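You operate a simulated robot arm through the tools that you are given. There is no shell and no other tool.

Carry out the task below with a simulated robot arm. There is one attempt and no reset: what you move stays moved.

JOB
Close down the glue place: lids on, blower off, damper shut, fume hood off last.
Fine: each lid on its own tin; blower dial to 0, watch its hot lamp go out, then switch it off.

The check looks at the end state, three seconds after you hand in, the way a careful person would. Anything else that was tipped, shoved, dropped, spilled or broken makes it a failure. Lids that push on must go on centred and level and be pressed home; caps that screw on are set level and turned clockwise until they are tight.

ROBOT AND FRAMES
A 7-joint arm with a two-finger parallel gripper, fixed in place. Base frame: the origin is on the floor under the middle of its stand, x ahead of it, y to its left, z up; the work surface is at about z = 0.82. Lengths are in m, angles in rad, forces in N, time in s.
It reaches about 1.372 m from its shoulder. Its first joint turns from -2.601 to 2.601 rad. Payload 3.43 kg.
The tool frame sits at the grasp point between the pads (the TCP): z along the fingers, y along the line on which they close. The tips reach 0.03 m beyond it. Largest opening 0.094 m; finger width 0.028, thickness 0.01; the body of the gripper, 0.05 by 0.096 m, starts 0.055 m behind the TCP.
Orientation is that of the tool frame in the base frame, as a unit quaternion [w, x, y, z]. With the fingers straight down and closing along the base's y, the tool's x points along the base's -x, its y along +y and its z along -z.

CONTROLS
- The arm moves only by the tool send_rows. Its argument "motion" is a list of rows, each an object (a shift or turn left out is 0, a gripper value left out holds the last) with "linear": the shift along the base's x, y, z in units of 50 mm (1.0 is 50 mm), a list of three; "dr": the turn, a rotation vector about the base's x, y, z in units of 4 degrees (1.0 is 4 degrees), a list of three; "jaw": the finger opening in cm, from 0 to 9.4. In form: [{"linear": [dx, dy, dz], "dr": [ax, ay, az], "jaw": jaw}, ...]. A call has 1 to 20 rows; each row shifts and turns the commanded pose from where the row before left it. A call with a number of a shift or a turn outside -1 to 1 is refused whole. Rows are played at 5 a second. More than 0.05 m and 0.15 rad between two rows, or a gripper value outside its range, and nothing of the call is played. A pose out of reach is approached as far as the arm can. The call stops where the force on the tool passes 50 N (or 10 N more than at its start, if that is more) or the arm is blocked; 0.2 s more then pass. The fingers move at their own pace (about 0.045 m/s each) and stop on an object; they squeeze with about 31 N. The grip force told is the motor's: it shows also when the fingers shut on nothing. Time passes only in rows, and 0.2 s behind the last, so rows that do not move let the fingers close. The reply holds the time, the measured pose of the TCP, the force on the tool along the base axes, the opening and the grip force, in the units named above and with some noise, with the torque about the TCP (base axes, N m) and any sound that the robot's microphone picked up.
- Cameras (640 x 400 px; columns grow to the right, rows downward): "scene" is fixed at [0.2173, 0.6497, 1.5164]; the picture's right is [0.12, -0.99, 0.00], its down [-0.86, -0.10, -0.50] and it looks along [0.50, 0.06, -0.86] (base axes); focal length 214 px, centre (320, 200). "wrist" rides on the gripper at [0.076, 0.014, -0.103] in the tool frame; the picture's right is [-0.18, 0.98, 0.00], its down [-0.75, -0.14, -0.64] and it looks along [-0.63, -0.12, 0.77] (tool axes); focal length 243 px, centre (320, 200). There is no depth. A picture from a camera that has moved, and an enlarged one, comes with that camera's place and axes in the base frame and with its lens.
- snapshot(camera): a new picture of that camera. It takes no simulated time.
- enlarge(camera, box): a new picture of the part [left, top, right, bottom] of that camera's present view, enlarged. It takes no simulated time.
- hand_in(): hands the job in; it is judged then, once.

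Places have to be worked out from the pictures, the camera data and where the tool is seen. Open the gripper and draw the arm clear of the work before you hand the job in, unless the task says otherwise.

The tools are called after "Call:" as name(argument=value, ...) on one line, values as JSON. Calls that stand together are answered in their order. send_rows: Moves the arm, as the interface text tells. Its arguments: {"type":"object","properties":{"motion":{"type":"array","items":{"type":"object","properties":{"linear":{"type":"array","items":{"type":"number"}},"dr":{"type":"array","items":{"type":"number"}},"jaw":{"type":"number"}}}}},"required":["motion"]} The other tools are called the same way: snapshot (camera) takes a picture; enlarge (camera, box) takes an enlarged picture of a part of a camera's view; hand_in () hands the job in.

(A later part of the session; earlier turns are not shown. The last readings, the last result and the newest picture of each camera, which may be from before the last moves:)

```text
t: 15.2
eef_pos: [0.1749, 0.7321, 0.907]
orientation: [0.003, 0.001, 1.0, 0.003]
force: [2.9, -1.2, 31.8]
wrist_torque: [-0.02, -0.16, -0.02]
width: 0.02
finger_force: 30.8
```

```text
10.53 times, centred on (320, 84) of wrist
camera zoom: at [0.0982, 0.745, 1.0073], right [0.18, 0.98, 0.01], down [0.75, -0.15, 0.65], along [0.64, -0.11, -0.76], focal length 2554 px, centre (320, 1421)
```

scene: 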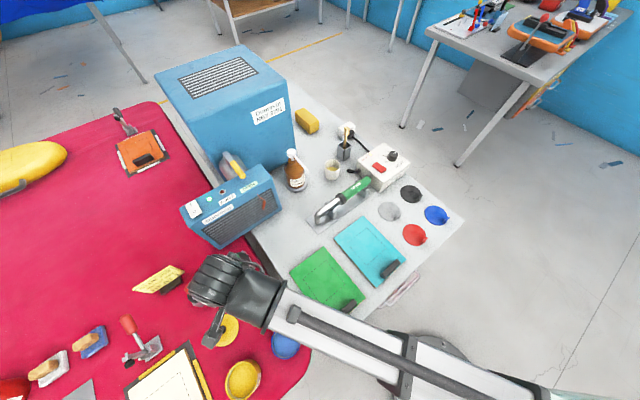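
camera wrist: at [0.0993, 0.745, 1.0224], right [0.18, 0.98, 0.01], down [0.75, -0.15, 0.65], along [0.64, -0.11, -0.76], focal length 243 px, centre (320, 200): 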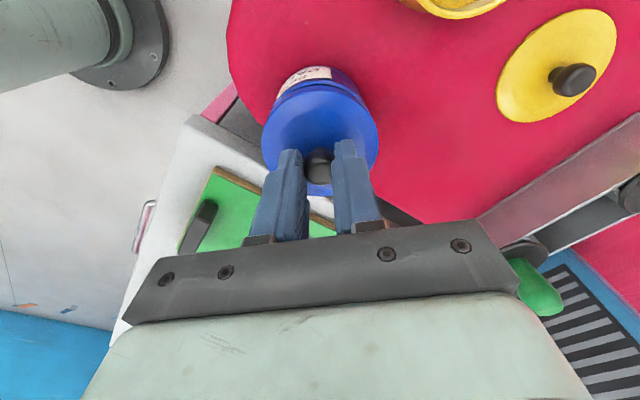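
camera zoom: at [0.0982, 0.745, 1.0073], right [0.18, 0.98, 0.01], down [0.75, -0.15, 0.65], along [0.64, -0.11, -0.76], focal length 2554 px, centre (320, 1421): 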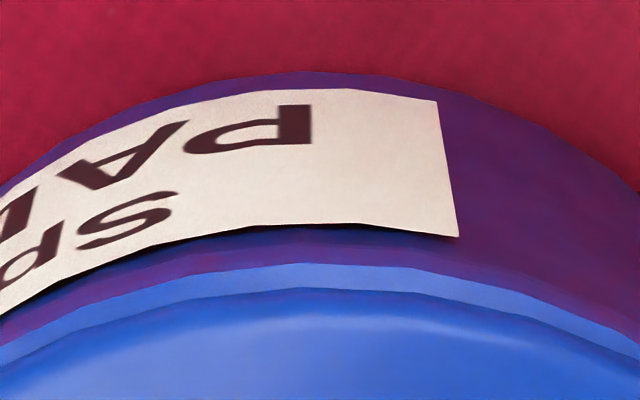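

The force stayed at 31 N while the fingers slid down the knob, so the lid is bearing on the tin. I release, back up, and look at how it sits.

Call:
send_rows(motion=[{"jaw": 5}, {"jaw": 5}, {"jaw": 5}, {"linear": [0, 0, 0.5], "jaw": 5}, {"linear": [0, 0, 0.8], "jaw": 5}, {"jaw": 5}])

Call:
snapshot(camera="wrist")

Call:
enlarge(camera="wrist", box=[250, 50, 410, 150])

```text
t: 16.6
eef_pos: [0.1745, 0.7303, 0.9721]
orientation: [0.003, 0.0, 1.0, 0.003]
force: [-0.7, 0.4, 0.7]
wrist_torque: [0.0, -0.04, 0.01]
width: 0.0501
finger_force: 0.2
```

```text
taken
camera wrist: at [0.0988, 0.7443, 1.0723], right [0.18, 0.98, 0.01], down [0.75, -0.14, 0.65], along [0.64, -0.11, -0.76], focal length 243 px, centre (320, 200)
```

wrist: 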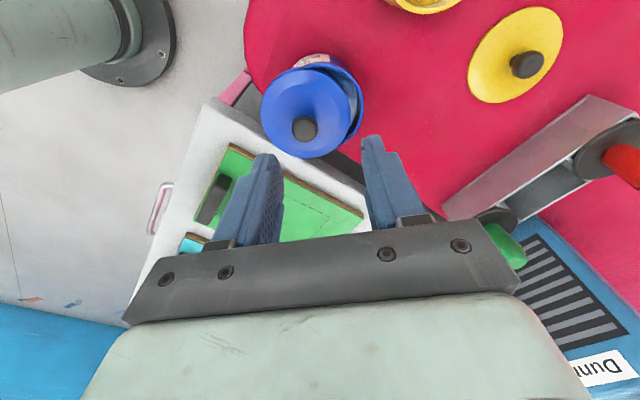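

```text
4.00 times, centred on (330, 100) of wrist
camera zoom: at [0.0988, 0.7443, 1.0723], right [0.18, 0.98, 0.01], down [0.75, -0.14, 0.65], along [0.64, -0.11, -0.76], focal length 970 px, centre (280, 600)
```

zoom: 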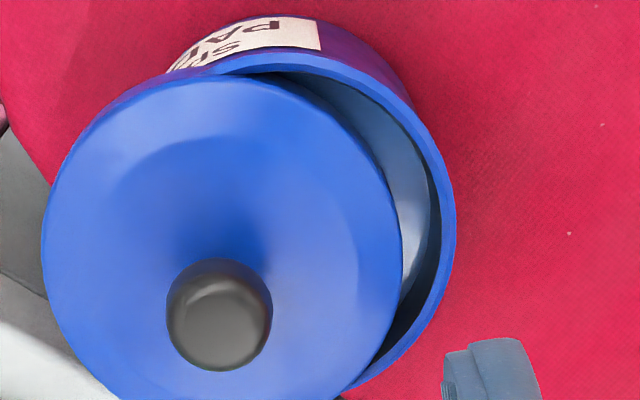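

The release dragged the lid about 12 mm toward -y, so it was not seated and my downward load was still on when I opened. I look closely at how it lies now before regripping.

Call:
enlarge(camera="wrist", box=[310, 55, 370, 95])

Call:
enlarge(camera="wrist", box=[310, 110, 370, 160])

Call:
enlarge(camera="scene", box=[240, 290, 340, 390])

```text
10.00 times, centred on (340, 75) of wrist
camera zoom: at [0.0988, 0.7443, 1.0723], right [0.18, 0.98, 0.01], down [0.75, -0.14, 0.65], along [0.64, -0.11, -0.76], focal length 2426 px, centre (120, 1450)
```

zoom: 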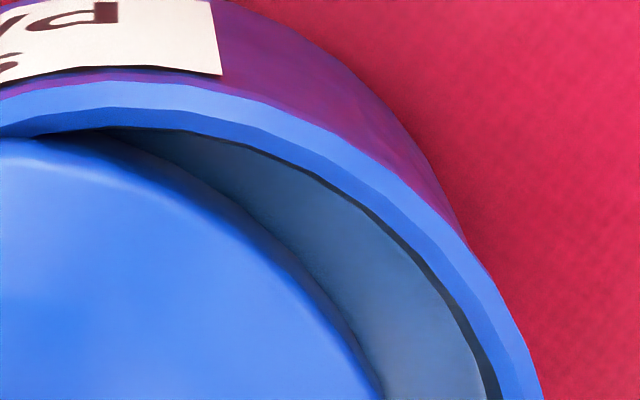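

```text
8.00 times, centred on (340, 135) of wrist
camera zoom: at [0.0988, 0.7443, 1.0723], right [0.18, 0.98, 0.01], down [0.75, -0.14, 0.65], along [0.64, -0.11, -0.76], focal length 1941 px, centre (160, 720)
```

zoom: 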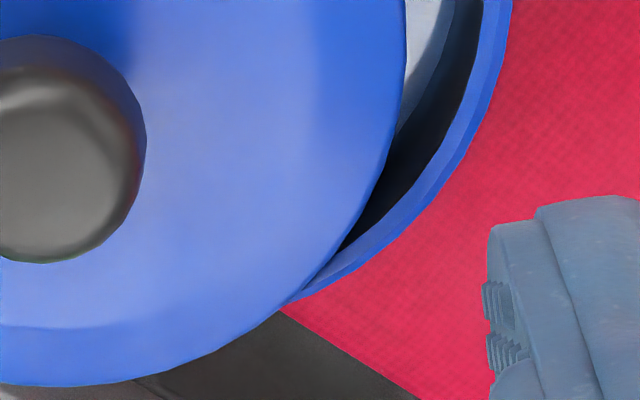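

```text
4.00 times, centred on (290, 340) of scene
camera zoom: at [0.2173, 0.6497, 1.5164], right [0.12, -0.99, 0.0], down [-0.86, -0.1, -0.5], along [0.5, 0.06, -0.86], focal length 858 px, centre (440, -360)
```

zoom: 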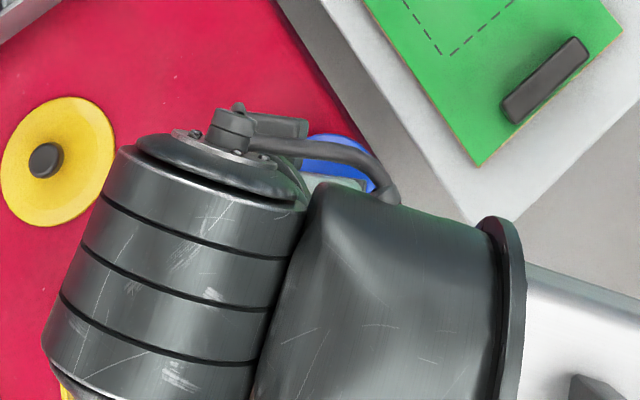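

The lid rests partly on the -y rim with its +y edge dipping into the tin. I move over the knob at about (0.176, 0.719) and lower to grip only the upper part of the knob.

Call:
send_rows(motion=[{"linear": [0.02, -0.23, 0], "jaw": 5}, {"linear": [0, 0, -0.5], "jaw": 5}, {"jaw": 5}])

Call:
enlarge(camera="wrist", box=[220, 60, 420, 260])

```text
t: 17.4
eef_pos: [0.1747, 0.7189, 0.945]
orientation: [0.003, 0.0, 1.0, 0.002]
force: [-0.2, -0.1, 0.5]
wrist_torque: [-0.01, -0.03, -0.02]
width: 0.0499
finger_force: 0.1
```

```text
2.00 times, centred on (320, 160) of wrist
camera zoom: at [0.0989, 0.7331, 1.0459], right [0.18, 0.98, 0.01], down [0.75, -0.14, 0.65], along [0.64, -0.11, -0.76], focal length 485 px, centre (320, 280)
```

zoom: 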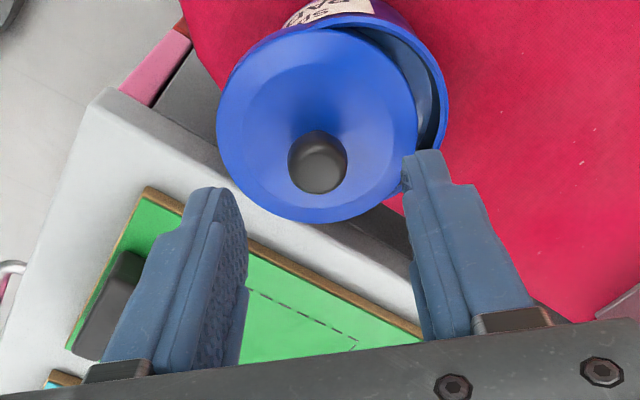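

The knob is centred between the fingers. I lower 32 mm, which should put the tips about 12 mm below the knob top, then grip.

Call:
send_rows(motion=[{"linear": [0, 0, -0.4], "jaw": 5}, {"linear": [0, 0, -0.22], "jaw": 5}, {"jaw": 5}])

Call:
enlarge(camera="wrist", box=[220, 60, 420, 260])

```text
t: 18.2
eef_pos: [0.176, 0.7199, 0.9128]
orientation: [0.003, 0.0, 1.0, 0.004]
force: [0.0, -0.4, -0.5]
wrist_torque: [-0.01, 0.02, 0.03]
width: 0.0502
finger_force: 0.0
```

```text
2.00 times, centred on (320, 160) of wrist
camera zoom: at [0.0994, 0.7335, 1.0137], right [0.18, 0.98, 0.01], down [0.75, -0.15, 0.65], along [0.64, -0.11, -0.76], focal length 485 px, centre (320, 280)
```

zoom: 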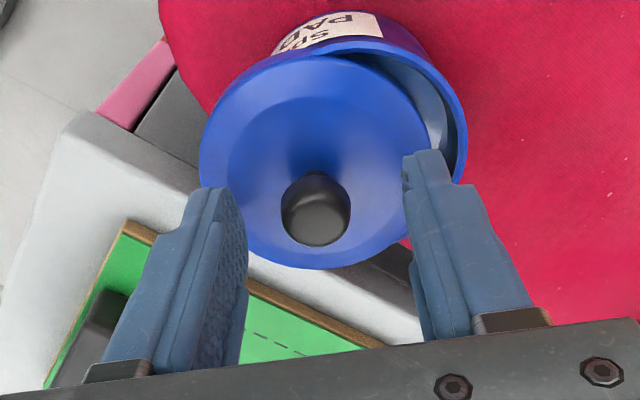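

The view matches the earlier good grip. I close on the knob and lift to check for tilt.

Call:
send_rows(motion=[{"jaw": 3}, {"jaw": 1}, {"jaw": 1}, {"jaw": 1}, {"linear": [0, 0, 0.4], "jaw": 1}, {"linear": [0, 0, 0.4], "jaw": 1}, {"jaw": 1}])

Call:
enlarge(camera="wrist", box=[240, 60, 400, 220])

Call:
snapshot(camera="wrist")

```text
t: 19.8
eef_pos: [0.1761, 0.7205, 0.9551]
orientation: [0.004, 0.0, 1.0, 0.003]
force: [-0.8, 0.2, 0.0]
wrist_torque: [0.0, 0.0, 0.01]
width: 0.0199
finger_force: 30.8
```

```text
2.50 times, centred on (320, 140) of wrist
camera zoom: at [0.1, 0.734, 1.0552], right [0.18, 0.98, 0.01], down [0.75, -0.14, 0.65], along [0.64, -0.11, -0.76], focal length 606 px, centre (320, 350)
```

zoom: 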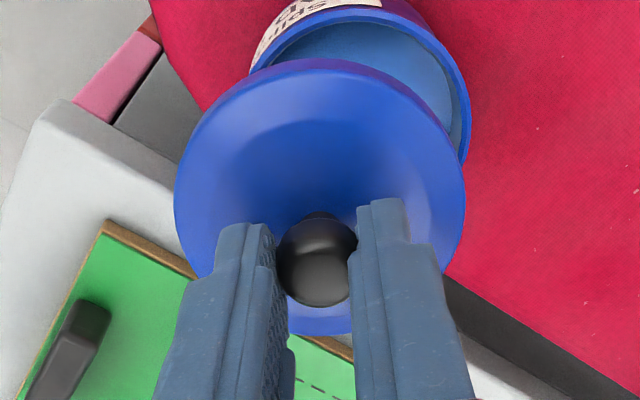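

```text
taken
camera wrist: at [0.1, 0.734, 1.0552], right [0.18, 0.98, 0.01], down [0.75, -0.14, 0.65], along [0.64, -0.11, -0.76], focal length 243 px, centre (320, 200)
```

wrist: 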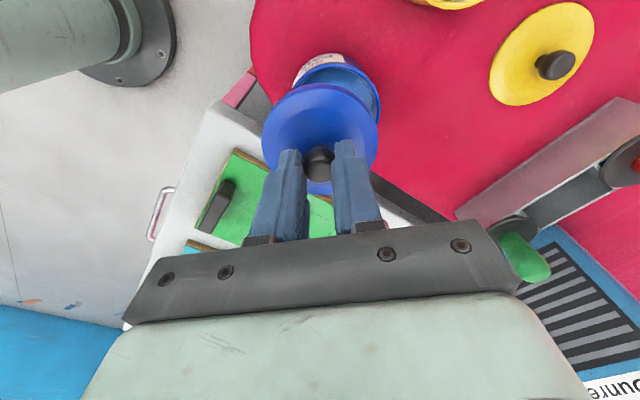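

The lid is level in the grip again. I zoom in on its near edge, and on the yellow lid's edge on the table, to understand the lid's profile.

Call:
enlarge(camera="wrist", box=[290, 65, 350, 103])

Call:
enlarge(camera="wrist", box=[480, 0, 610, 110])

Call:
enlarge(camera="wrist", box=[340, 60, 400, 120])

```text
10.53 times, centred on (320, 84) of wrist
camera zoom: at [0.1, 0.734, 1.0552], right [0.18, 0.98, 0.01], down [0.75, -0.14, 0.65], along [0.64, -0.11, -0.76], focal length 2554 px, centre (320, 1421)
```

zoom: 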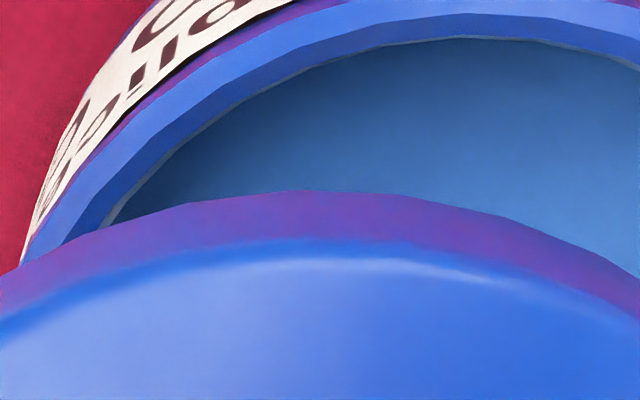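

```text
3.64 times, centred on (545, 55) of wrist
camera zoom: at [0.1, 0.734, 1.0552], right [0.18, 0.98, 0.01], down [0.75, -0.14, 0.65], along [0.64, -0.11, -0.76], focal length 882 px, centre (-498, 727)
```

zoom: 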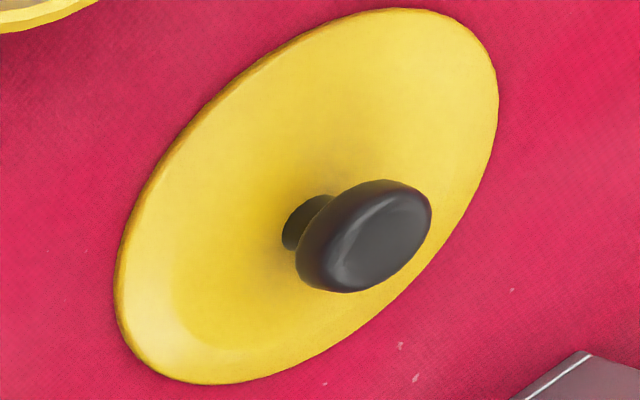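

```text
6.67 times, centred on (370, 90) of wrist
camera zoom: at [0.1, 0.734, 1.0552], right [0.18, 0.98, 0.01], down [0.75, -0.14, 0.65], along [0.64, -0.11, -0.76], focal length 1618 px, centre (-13, 933)
```

zoom: 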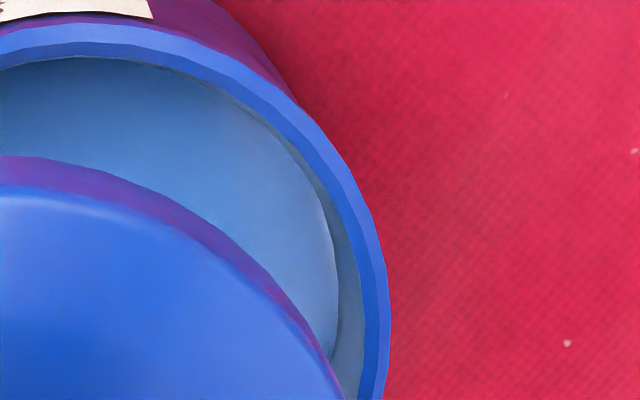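

The lid has a roughly 12 mm plug below its rim, so its exact size against the mouth matters. I move the lid aside and take an unobstructed close view of the tin mouth.

Call:
send_rows(motion=[{"linear": [0.1, 0.9, 0], "jaw": 1}, {"linear": [0.1, 0.9, 0], "jaw": 1}, {"linear": [0, 0, -0.4], "jaw": 1}, {"jaw": 1}])

Call:
snapshot(camera="wrist")

Call:
enlarge(camera="wrist", box=[100, 70, 260, 170])

```text
t: 20.8
eef_pos: [0.1856, 0.8109, 0.934]
orientation: [0.003, -0.001, 1.0, 0.003]
force: [0.0, -0.1, -0.1]
wrist_torque: [0.0, -0.01, 0.01]
width: 0.0198
finger_force: 30.8
```

```text
taken
camera wrist: at [0.1098, 0.8238, 1.0348], right [0.18, 0.98, 0.01], down [0.75, -0.15, 0.65], along [0.64, -0.11, -0.76], focal length 243 px, centre (320, 200)
```

wrist: 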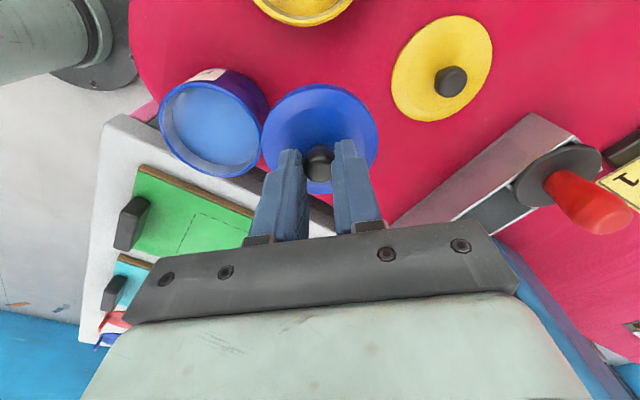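

```text
4.00 times, centred on (180, 120) of wrist
camera zoom: at [0.1098, 0.8238, 1.0348], right [0.18, 0.98, 0.01], down [0.75, -0.15, 0.65], along [0.64, -0.11, -0.76], focal length 970 px, centre (880, 520)
```

zoom: 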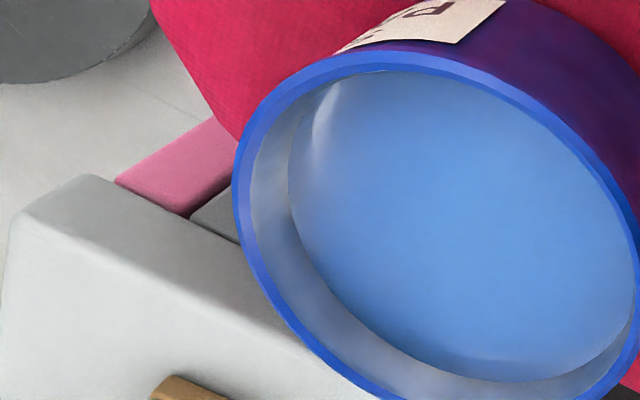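

I enlarge the whole tin mouth and the whole held lid from this same view.

Call:
enlarge(camera="wrist", box=[130, 60, 306, 190])

Call:
enlarge(camera="wrist", box=[250, 70, 400, 210])

```text
3.08 times, centred on (218, 125) of wrist
camera zoom: at [0.1098, 0.8238, 1.0348], right [0.18, 0.98, 0.01], down [0.75, -0.15, 0.65], along [0.64, -0.11, -0.76], focal length 746 px, centre (634, 431)
```

zoom: 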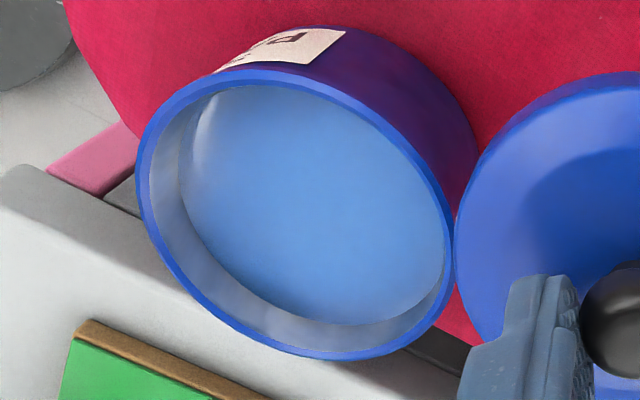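

```text
2.86 times, centred on (325, 140) of wrist
camera zoom: at [0.1098, 0.8238, 1.0348], right [0.18, 0.98, 0.01], down [0.75, -0.15, 0.65], along [0.64, -0.11, -0.76], focal length 693 px, centre (306, 371)
```

zoom: 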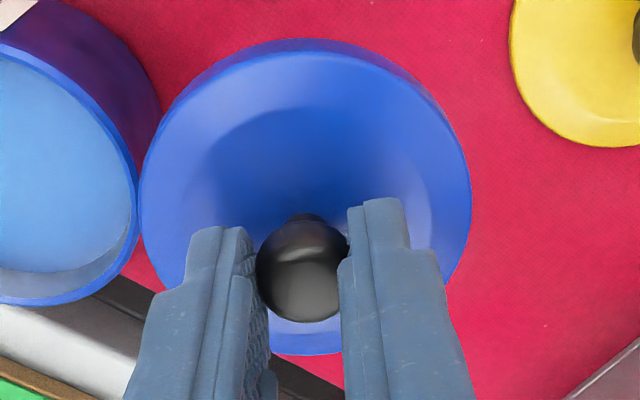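

Taken together, the lid is a cap with a skirt that goes over the rim. Last time it sat about 3 mm too far in +x, with its near skirt inside the mouth. The tin axis is at about (0.1736, 0.732), so I move the held lid there with the skirt still above the rim.

Call:
send_rows(motion=[{"linear": [0, -0.4, 0.2], "jaw": 1}, {"linear": [-0.13, -0.6, 0], "jaw": 1}, {"linear": [-0.13, -0.56, -0.1], "jaw": 1}, {"jaw": 1}])

Call:
enlarge(camera="wrist", box=[240, 40, 400, 140])

```text
t: 21.8
eef_pos: [0.1728, 0.7309, 0.9377]
orientation: [0.004, 0.0, 1.0, 0.003]
force: [0.8, 0.0, -0.4]
wrist_torque: [0.02, -0.02, 0.03]
width: 0.0198
finger_force: 31.1
```

```text
4.00 times, centred on (320, 90) of wrist
camera zoom: at [0.0967, 0.7445, 1.0381], right [0.18, 0.98, 0.01], down [0.75, -0.15, 0.65], along [0.64, -0.11, -0.76], focal length 970 px, centre (320, 640)
```

zoom: 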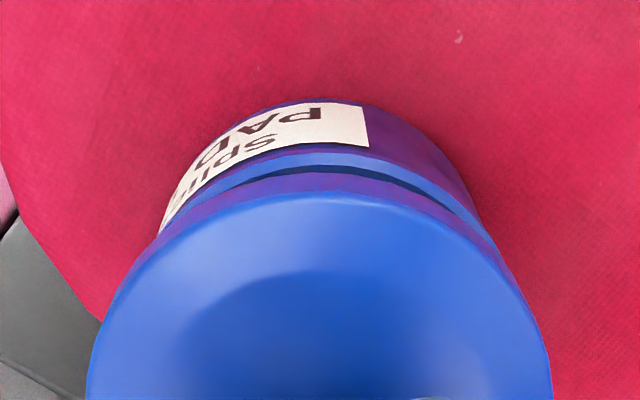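

I'm at the target x and about 1 mm short in y. I lower 11 mm with a small +y correction so the skirt bottom is just above the rim.

Call:
send_rows(motion=[{"linear": [0, 0.016, -0.11], "jaw": 1}, {"linear": [0, 0, -0.11], "jaw": 1}, {"jaw": 1}])

Call:
enlarge(camera="wrist", box=[240, 40, 400, 140])

Call:
enlarge(camera="wrist", box=[290, 65, 350, 103])

Call:
enlarge(camera="wrist", box=[258, 80, 308, 130])

Call:
enlarge(camera="wrist", box=[332, 80, 382, 130])

```text
t: 22.6
eef_pos: [0.1722, 0.7323, 0.9272]
orientation: [0.003, 0.0, 1.0, 0.003]
force: [0.5, -0.8, -0.3]
wrist_torque: [0.03, 0.01, 0.03]
width: 0.02
finger_force: 31.3
```

```text
4.00 times, centred on (320, 90) of wrist
camera zoom: at [0.0968, 0.746, 1.0275], right [0.18, 0.98, 0.01], down [0.75, -0.14, 0.65], along [0.64, -0.11, -0.76], focal length 970 px, centre (320, 640)
```

zoom: 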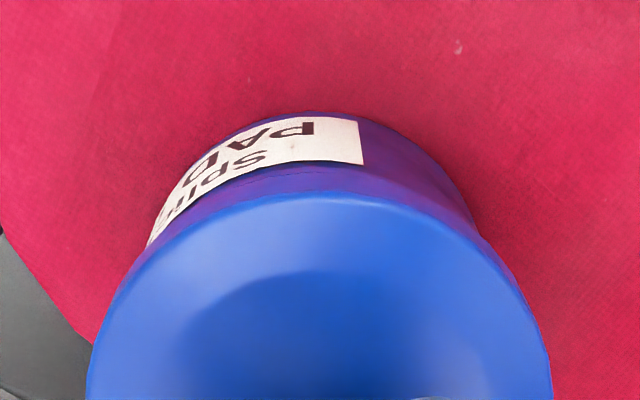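

```text
10.53 times, centred on (320, 84) of wrist
camera zoom: at [0.0968, 0.746, 1.0275], right [0.18, 0.98, 0.01], down [0.75, -0.14, 0.65], along [0.64, -0.11, -0.76], focal length 2554 px, centre (320, 1421)
```

zoom: 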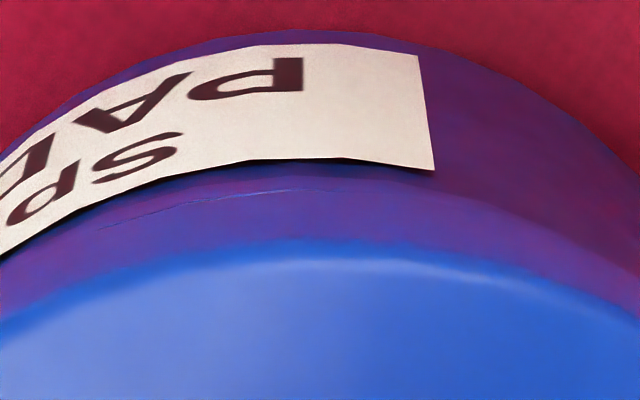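

```text
8.00 times, centred on (283, 105) of wrist
camera zoom: at [0.0968, 0.746, 1.0275], right [0.18, 0.98, 0.01], down [0.75, -0.14, 0.65], along [0.64, -0.11, -0.76], focal length 1941 px, centre (616, 960)
```

zoom: 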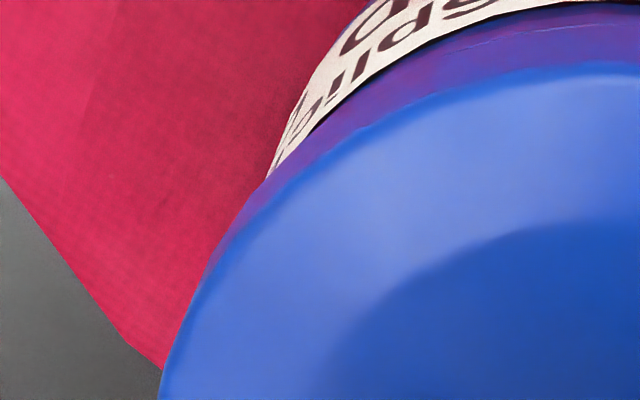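

```text
8.00 times, centred on (357, 105) of wrist
camera zoom: at [0.0968, 0.746, 1.0275], right [0.18, 0.98, 0.01], down [0.75, -0.14, 0.65], along [0.64, -0.11, -0.76], focal length 1941 px, centre (24, 960)
```

zoom: 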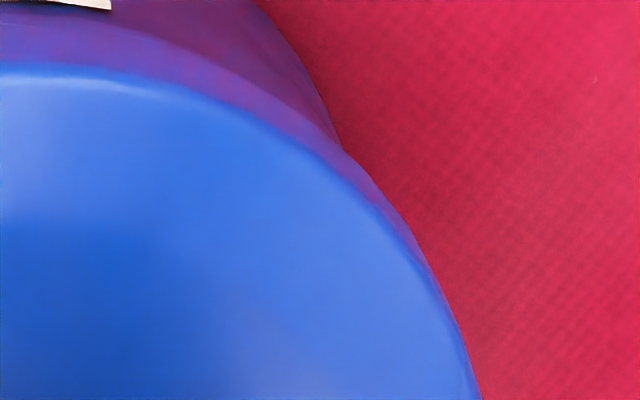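

The skirt now covers the rim on the near side with a margin of about 0.8 mm. I nudge 0.5 mm in -y and lower 5 mm, watching for an early contact force.

Call:
send_rows(motion=[{"linear": [0, -0.01, -0.05], "jaw": 1}, {"linear": [0, 0, -0.05], "jaw": 1}, {"jaw": 1}])

Call:
enlarge(camera="wrist", box=[240, 40, 400, 140])

Call:
enlarge(camera="wrist", box=[290, 65, 350, 103])

```text
t: 23.4
eef_pos: [0.1726, 0.7313, 0.9226]
orientation: [0.004, 0.0, 1.0, 0.002]
force: [-0.1, 0.0, -0.6]
wrist_torque: [-0.02, 0.0, 0.0]
width: 0.0201
finger_force: 30.8
```

```text
4.00 times, centred on (320, 90) of wrist
camera zoom: at [0.0965, 0.7452, 1.0243], right [0.18, 0.98, 0.01], down [0.75, -0.14, 0.65], along [0.64, -0.11, -0.76], focal length 970 px, centre (320, 640)
```

zoom: 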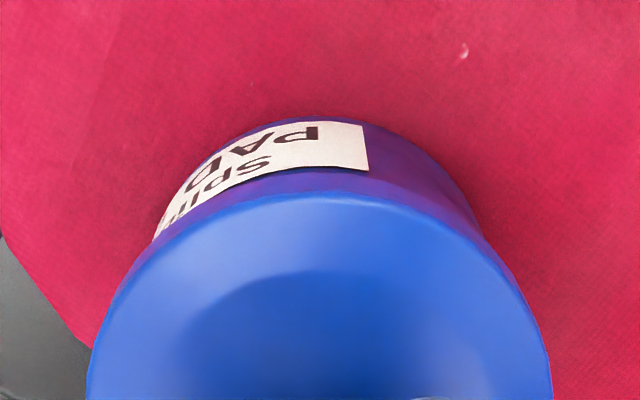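

```text
10.53 times, centred on (320, 84) of wrist
camera zoom: at [0.0965, 0.7452, 1.0243], right [0.18, 0.98, 0.01], down [0.75, -0.14, 0.65], along [0.64, -0.11, -0.76], focal length 2554 px, centre (320, 1421)
```

zoom: 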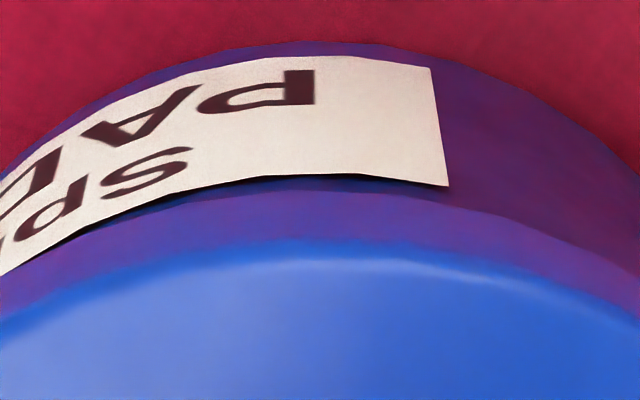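

No contact yet and the skirt overlaps the tin wall on the near side. I lower another 4 mm.

Call:
send_rows(motion=[{"linear": [0, 0, -0.04], "jaw": 1}, {"linear": [0, 0, -0.04], "jaw": 1}, {"jaw": 1}])

Call:
enlarge(camera="wrist", box=[240, 40, 400, 140])

Call:
enlarge(camera="wrist", box=[258, 80, 308, 130])

Call:
enlarge(camera="wrist", box=[332, 80, 382, 130])

```text
t: 24.2
eef_pos: [0.1726, 0.7331, 0.9199]
orientation: [0.004, 0.0, 1.0, 0.003]
force: [-0.8, -0.2, 0.5]
wrist_torque: [-0.01, 0.0, -0.01]
width: 0.0199
finger_force: 31.0
```

```text
4.00 times, centred on (320, 90) of wrist
camera zoom: at [0.0969, 0.746, 1.0205], right [0.18, 0.98, 0.01], down [0.75, -0.14, 0.65], along [0.64, -0.11, -0.76], focal length 970 px, centre (320, 640)
```

zoom: 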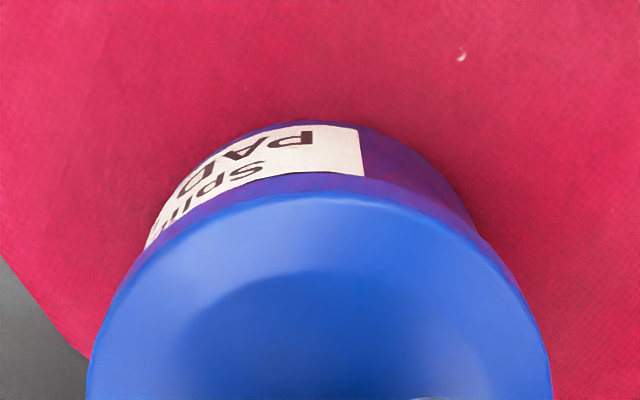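

```text
8.00 times, centred on (283, 105) of wrist
camera zoom: at [0.0969, 0.746, 1.0205], right [0.18, 0.98, 0.01], down [0.75, -0.14, 0.65], along [0.64, -0.11, -0.76], focal length 1941 px, centre (616, 960)
```

zoom: 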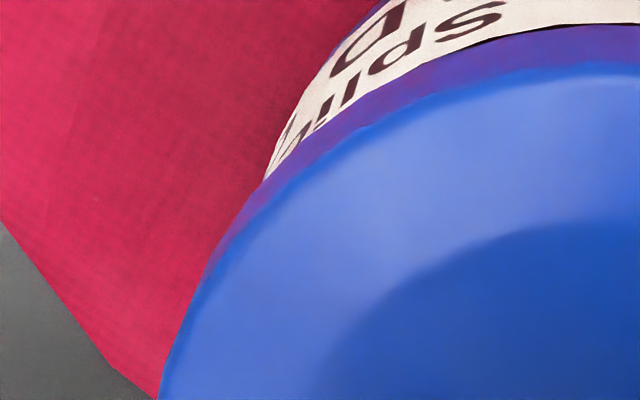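

```text
8.00 times, centred on (357, 105) of wrist
camera zoom: at [0.0969, 0.746, 1.0205], right [0.18, 0.98, 0.01], down [0.75, -0.14, 0.65], along [0.64, -0.11, -0.76], focal length 1941 px, centre (24, 960)
```

zoom: 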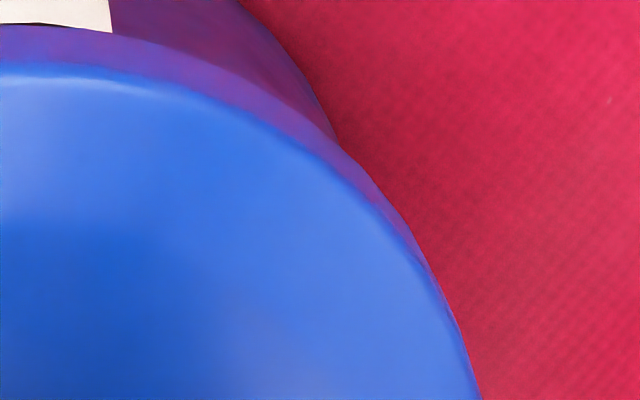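

The tin outline is about 1 mm left of the lid axis, so I shift -0.8 mm in y and lower 3 mm more.

Call:
send_rows(motion=[{"linear": [0, -0.018, 0], "jaw": 1}, {"linear": [0, 0, -0.05], "jaw": 1}, {"jaw": 1}])

Call:
enlarge(camera="wrist", box=[240, 40, 400, 140])

Call:
enlarge(camera="wrist", box=[258, 80, 308, 130])

Call:
enlarge(camera="wrist", box=[332, 80, 382, 130])

```text
t: 25.0
eef_pos: [0.1739, 0.7333, 0.9169]
orientation: [0.003, 0.0, 1.0, 0.002]
force: [-0.5, 0.4, -0.7]
wrist_torque: [0.02, -0.02, 0.01]
width: 0.0199
finger_force: 30.9
```

```text
4.00 times, centred on (320, 90) of wrist
camera zoom: at [0.0978, 0.7456, 1.0177], right [0.18, 0.98, 0.01], down [0.75, -0.14, 0.65], along [0.64, -0.11, -0.76], focal length 970 px, centre (320, 640)
```

zoom: 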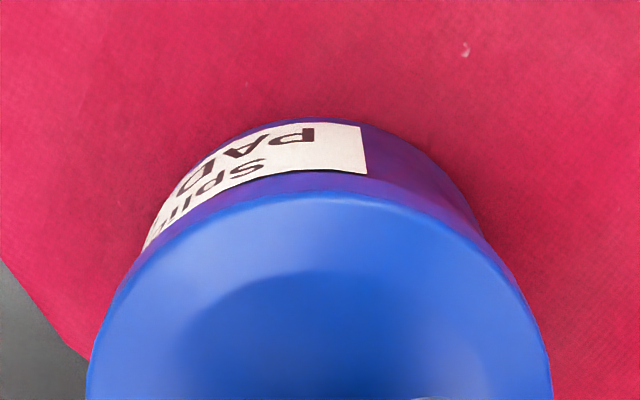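

```text
8.00 times, centred on (283, 105) of wrist
camera zoom: at [0.0978, 0.7456, 1.0177], right [0.18, 0.98, 0.01], down [0.75, -0.14, 0.65], along [0.64, -0.11, -0.76], focal length 1941 px, centre (616, 960)
```

zoom: 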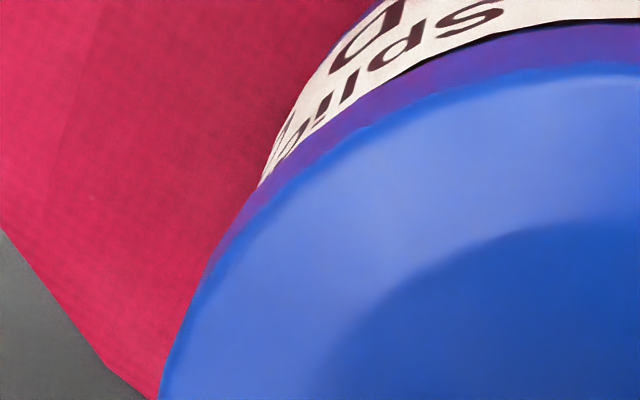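

```text
8.00 times, centred on (357, 105) of wrist
camera zoom: at [0.0978, 0.7456, 1.0177], right [0.18, 0.98, 0.01], down [0.75, -0.14, 0.65], along [0.64, -0.11, -0.76], focal length 1941 px, centre (24, 960)
```

zoom: 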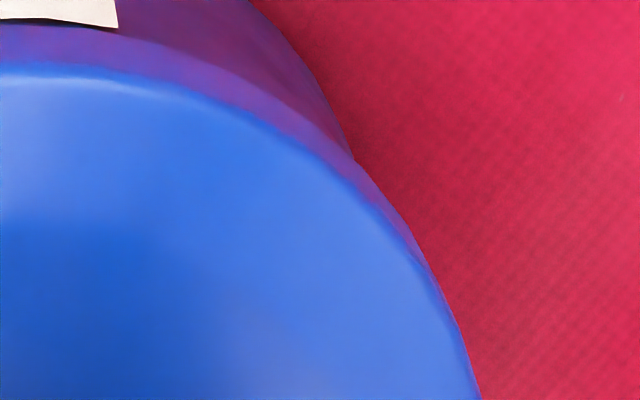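

Still no contact and the skirt bottom should be at or below the rim level. I nudge -0.8 mm in x and lower 3 mm.

Call:
send_rows(motion=[{"linear": [-0.016, 0, 0], "jaw": 1}, {"linear": [0, 0, -0.06], "jaw": 1}, {"jaw": 1}])

Call:
enlarge(camera="wrist", box=[240, 40, 400, 140])

Call:
enlarge(camera="wrist", box=[290, 65, 350, 103])

```text
t: 25.8
eef_pos: [0.1729, 0.7329, 0.9129]
orientation: [0.004, -0.001, 1.0, 0.003]
force: [0.8, 0.8, 0.6]
wrist_torque: [-0.02, 0.0, -0.03]
width: 0.0199
finger_force: 31.3
```

```text
4.00 times, centred on (320, 90) of wrist
camera zoom: at [0.096, 0.7467, 1.0144], right [0.18, 0.98, 0.01], down [0.75, -0.14, 0.65], along [0.64, -0.11, -0.76], focal length 970 px, centre (320, 640)
```

zoom: 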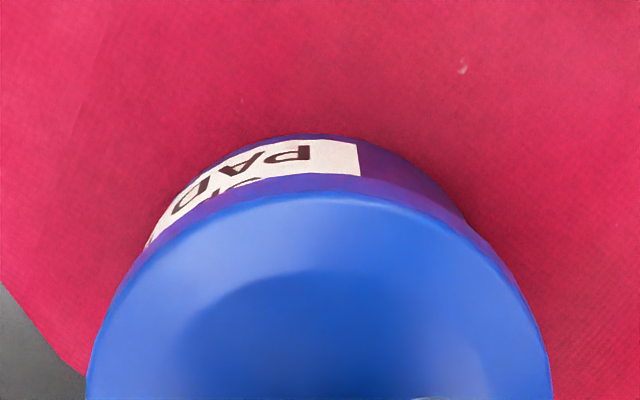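

```text
10.53 times, centred on (320, 84) of wrist
camera zoom: at [0.096, 0.7467, 1.0144], right [0.18, 0.98, 0.01], down [0.75, -0.14, 0.65], along [0.64, -0.11, -0.76], focal length 2554 px, centre (320, 1421)
```

zoom: 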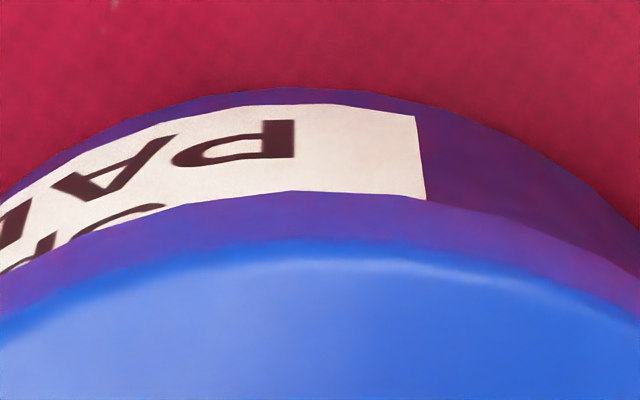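

The skirt now covers the top of the label, so the lid is going over the rim with no load. I lower 4 mm more to bring the plate onto the rim.

Call:
send_rows(motion=[{"linear": [0.006, -0.01, -0.04], "jaw": 1}, {"linear": [0, 0, -0.04], "jaw": 1}, {"jaw": 1}])

Call:
enlarge(camera="wrist", box=[240, 40, 400, 140])

Call:
enlarge(camera="wrist", box=[290, 65, 350, 103])

```text
t: 26.6
eef_pos: [0.1727, 0.7321, 0.9112]
orientation: [0.004, 0.0, 1.0, 0.003]
force: [3.1, 0.8, 31.8]
wrist_torque: [0.01, -0.1, 0.0]
width: 0.0201
finger_force: 30.9
heard: snap
```

```text
4.00 times, centred on (320, 90) of wrist
camera zoom: at [0.0964, 0.7453, 1.0119], right [0.18, 0.98, 0.01], down [0.75, -0.15, 0.65], along [0.64, -0.11, -0.76], focal length 970 px, centre (320, 640)
```

zoom: 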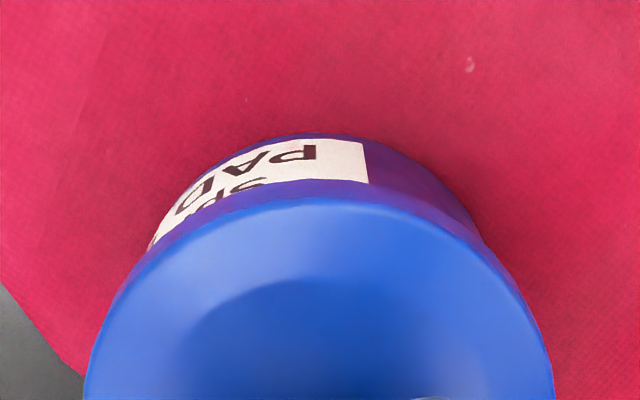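

```text
10.53 times, centred on (320, 84) of wrist
camera zoom: at [0.0964, 0.7453, 1.0119], right [0.18, 0.98, 0.01], down [0.75, -0.15, 0.65], along [0.64, -0.11, -0.76], focal length 2554 px, centre (320, 1421)
```

zoom: 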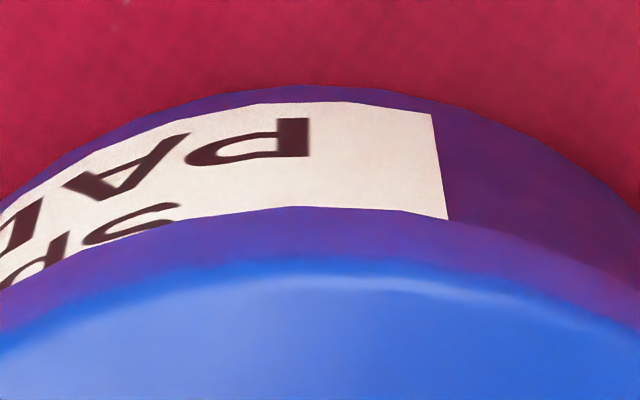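

A snap was heard, so the blue lid is home. Before opening I relieve the downward load with a small upward move, so the release won't drag the lid.

Call:
send_rows(motion=[{"linear": [0, 0, 0.03], "jaw": 1}, {"jaw": 1}])

```text
t: 27.2
eef_pos: [0.1731, 0.7319, 0.9108]
orientation: [0.003, 0.001, 1.0, 0.003]
force: [8.4, 5.7, 9.8]
wrist_torque: [0.26, -0.42, 0.03]
width: 0.0197
finger_force: 30.5
```

The load is down to about 10 N. I raise a touch more and then open slowly.

Call:
send_rows(motion=[{"linear": [0, 0, 0.01], "jaw": 1}, {"jaw": 1.95}, {"jaw": 2.2}, {"jaw": 3}, {"jaw": 4}, {"jaw": 4}])

Call:
snapshot(camera="wrist")

```text
t: 28.6
eef_pos: [0.1728, 0.731, 0.9127]
orientation: [0.004, 0.001, 1.0, 0.002]
force: [0.5, 1.5, -0.5]
wrist_torque: [0.0, -0.02, -0.02]
width: 0.0404
finger_force: 0.0
```

```text
taken
camera wrist: at [0.096, 0.745, 1.013], right [0.18, 0.98, 0.01], down [0.75, -0.14, 0.65], along [0.64, -0.11, -0.76], focal length 243 px, centre (320, 200)
```

wrist: 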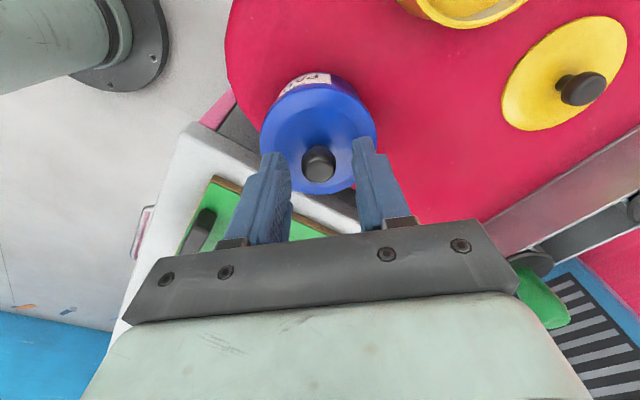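

The blue lid stays on centred. I raise clear and go over to the yellow lid at about (0.1725, 0.9105).

Call:
send_rows(motion=[{"linear": [0, 0, 0.8], "jaw": 5}, {"linear": [0, 0, 0.8], "jaw": 5}, {"linear": [0, 0.9, 0], "jaw": 5}, {"linear": [0, 0.9, 0], "jaw": 5}, {"linear": [0, 0.9, 0], "jaw": 5}, {"linear": [0, 0.88, -0.4], "jaw": 5}, {"linear": [0, 0, -0.6], "jaw": 5}, {"jaw": 5}])

Call:
snapshot(camera="wrist")

Call:
snapshot(camera="scene")

```text
t: 30.4
eef_pos: [0.1708, 0.9092, 0.9435]
orientation: [0.003, 0.0, 1.0, 0.004]
force: [0.3, 0.3, 0.0]
wrist_torque: [0.02, 0.02, 0.0]
width: 0.0497
finger_force: 0.1
```

```text
taken
camera wrist: at [0.0952, 0.9233, 1.0442], right [0.18, 0.98, 0.01], down [0.75, -0.15, 0.65], along [0.64, -0.11, -0.76], focal length 243 px, centre (320, 200)
```

wrist: 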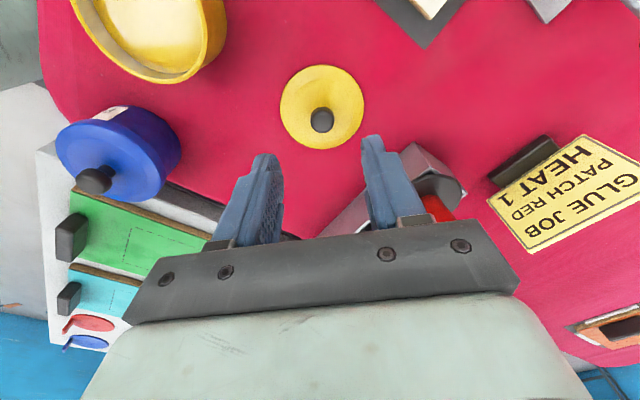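

```text
taken
```

scene: 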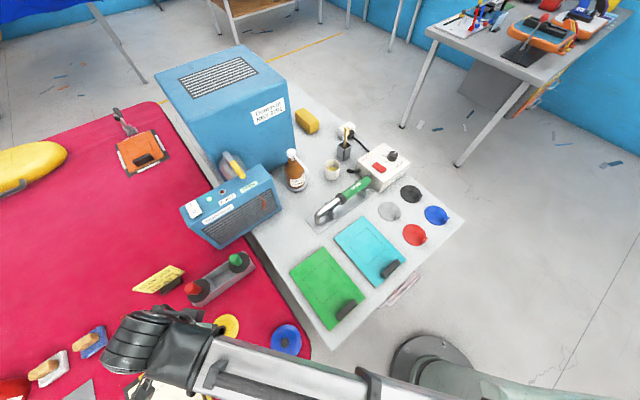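

The blue lid sits squarely on its tin. I zoom on the yellow lid to refine its place.

Call:
enlarge(camera="wrist", box=[240, 50, 400, 150])

Call:
enlarge(camera="wrist", box=[40, 80, 200, 210])

Call:
enlarge(camera="scene", box=[200, 300, 320, 375])

```text
4.00 times, centred on (320, 100) of wrist
camera zoom: at [0.0952, 0.9233, 1.0442], right [0.18, 0.98, 0.01], down [0.75, -0.15, 0.65], along [0.64, -0.11, -0.76], focal length 970 px, centre (320, 600)
```

zoom: 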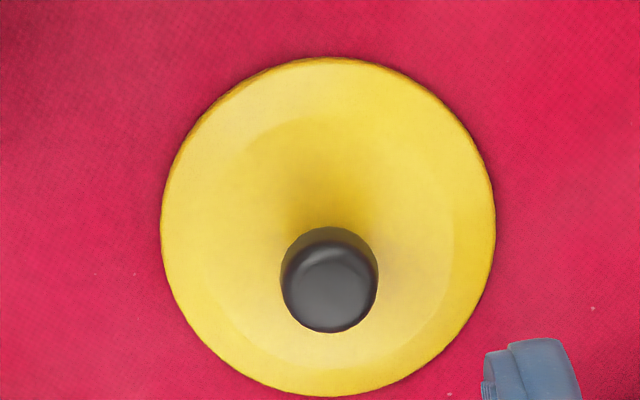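

```text
3.08 times, centred on (120, 145) of wrist
camera zoom: at [0.0952, 0.9233, 1.0442], right [0.18, 0.98, 0.01], down [0.75, -0.15, 0.65], along [0.64, -0.11, -0.76], focal length 746 px, centre (935, 369)
```

zoom: 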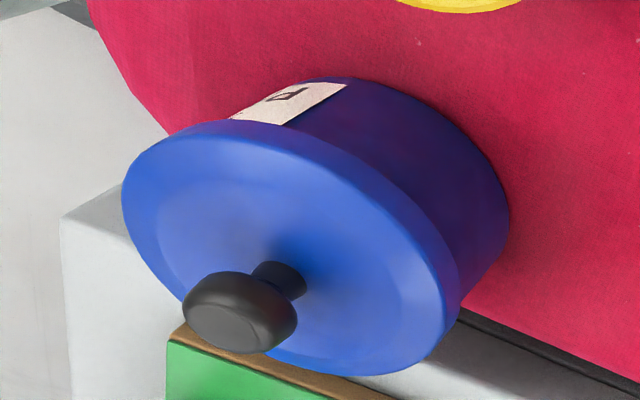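

```text
5.33 times, centred on (260, 338) of scene
camera zoom: at [0.2173, 0.6497, 1.5164], right [0.12, -0.99, 0.0], down [-0.86, -0.1, -0.5], along [0.5, 0.06, -0.86], focal length 1144 px, centre (640, -533)
```

zoom: 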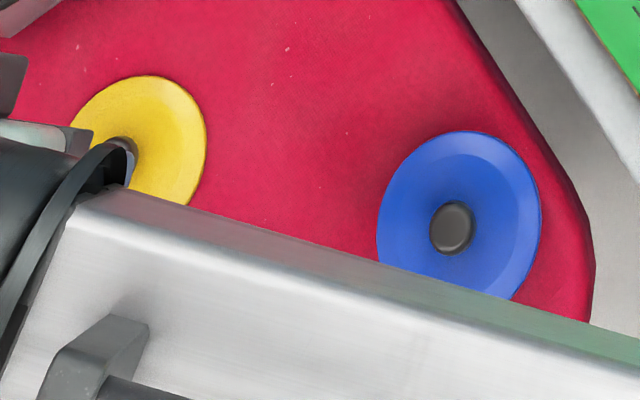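

The yellow lid centre is about 3.6 mm in +x and 1.8 mm in +y from the tool axis. I shift and lower 78 mm to straddle its knob.

Call:
send_rows(motion=[{"linear": [0.072, 0.036, -0.4], "jaw": 5}, {"linear": [0, 0, -0.6], "jaw": 5}, {"linear": [0, 0, -0.56], "jaw": 5}, {"jaw": 5}])

Call:
enlarge(camera="wrist", box=[220, 60, 420, 260])

```text
t: 31.4
eef_pos: [0.1749, 0.913, 0.8639]
orientation: [0.004, 0.0, 1.0, 0.003]
force: [0.1, 0.0, 0.4]
wrist_torque: [-0.01, 0.02, -0.03]
width: 0.0499
finger_force: 0.2
```

```text
2.00 times, centred on (320, 160) of wrist
camera zoom: at [0.098, 0.926, 0.9646], right [0.18, 0.98, 0.01], down [0.75, -0.14, 0.65], along [0.64, -0.11, -0.76], focal length 485 px, centre (320, 280)
```

zoom: 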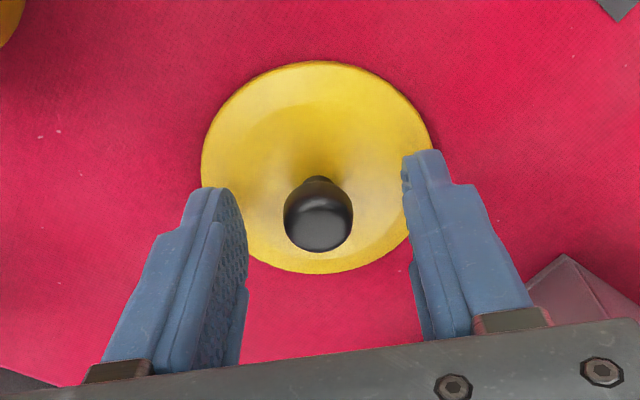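

The knob is centred between the fingers. I close and lift.

Call:
send_rows(motion=[{"jaw": 3}, {"jaw": 1}, {"jaw": 1}, {"jaw": 1}, {"linear": [0, 0, 0.4], "jaw": 1}, {"linear": [0, 0, 0.8], "jaw": 1}, {"linear": [0, 0, 0.8], "jaw": 1}, {"jaw": 1}])

Call:
snapshot(camera="wrist")

Call:
enlarge(camera="wrist", box=[250, 70, 400, 210])

```text
t: 33.2
eef_pos: [0.1741, 0.9115, 0.9648]
orientation: [0.003, 0.0, 1.0, 0.003]
force: [0.5, 0.0, -1.0]
wrist_torque: [-0.01, 0.03, 0.01]
width: 0.0197
finger_force: 31.1
```

```text
taken
camera wrist: at [0.0983, 0.9258, 1.0654], right [0.18, 0.98, 0.01], down [0.75, -0.14, 0.65], along [0.64, -0.11, -0.76], focal length 243 px, centre (320, 200)
```

wrist: 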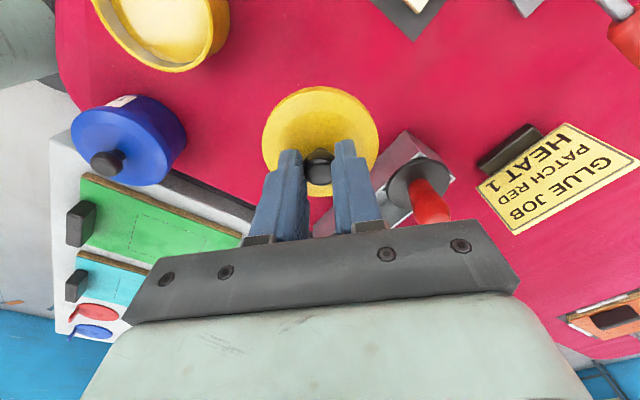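

```text
2.86 times, centred on (325, 140) of wrist
camera zoom: at [0.0983, 0.9258, 1.0654], right [0.18, 0.98, 0.01], down [0.75, -0.14, 0.65], along [0.64, -0.11, -0.76], focal length 693 px, centre (306, 371)
```

zoom: 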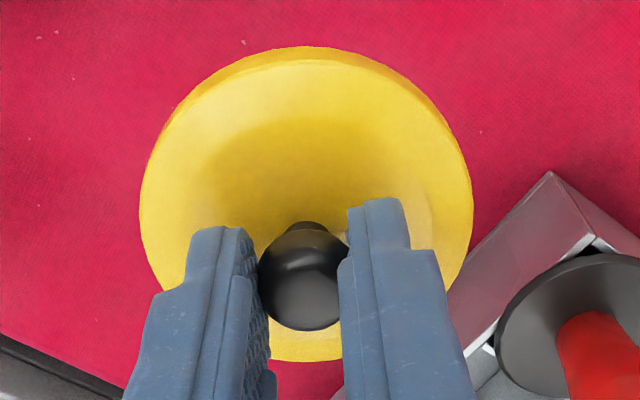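

The yellow lid is held level. I move so the yellow tin's mouth comes fully into view beside the lid.

Call:
send_rows(motion=[{"linear": [-0.8, -0.1, 0], "jaw": 1}, {"linear": [-0.72, -0.1, -0.3], "jaw": 1}, {"jaw": 1}])

Call:
snapshot(camera="wrist")

Call:
enlarge(camera="wrist", box=[130, 60, 306, 190])

```text
t: 34.0
eef_pos: [0.0981, 0.9011, 0.9476]
orientation: [0.005, 0.001, 1.0, 0.004]
force: [-0.9, 0.3, -1.0]
wrist_torque: [0.0, -0.02, 0.01]
width: 0.0198
finger_force: 31.3
```

```text
taken
camera wrist: at [0.0217, 0.9154, 1.0481], right [0.18, 0.98, 0.01], down [0.75, -0.15, 0.65], along [0.64, -0.11, -0.76], focal length 243 px, centre (320, 200)
```

wrist: 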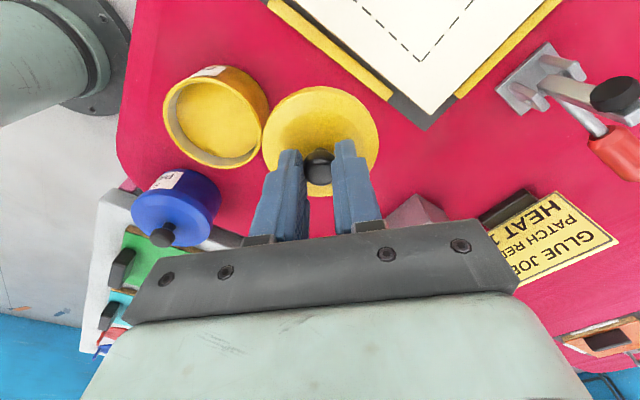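

```text
3.08 times, centred on (218, 125) of wrist
camera zoom: at [0.0217, 0.9154, 1.0481], right [0.18, 0.98, 0.01], down [0.75, -0.15, 0.65], along [0.64, -0.11, -0.76], focal length 746 px, centre (634, 431)
```

zoom: 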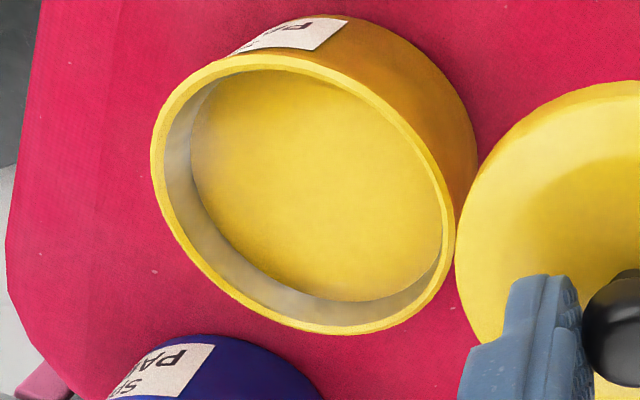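

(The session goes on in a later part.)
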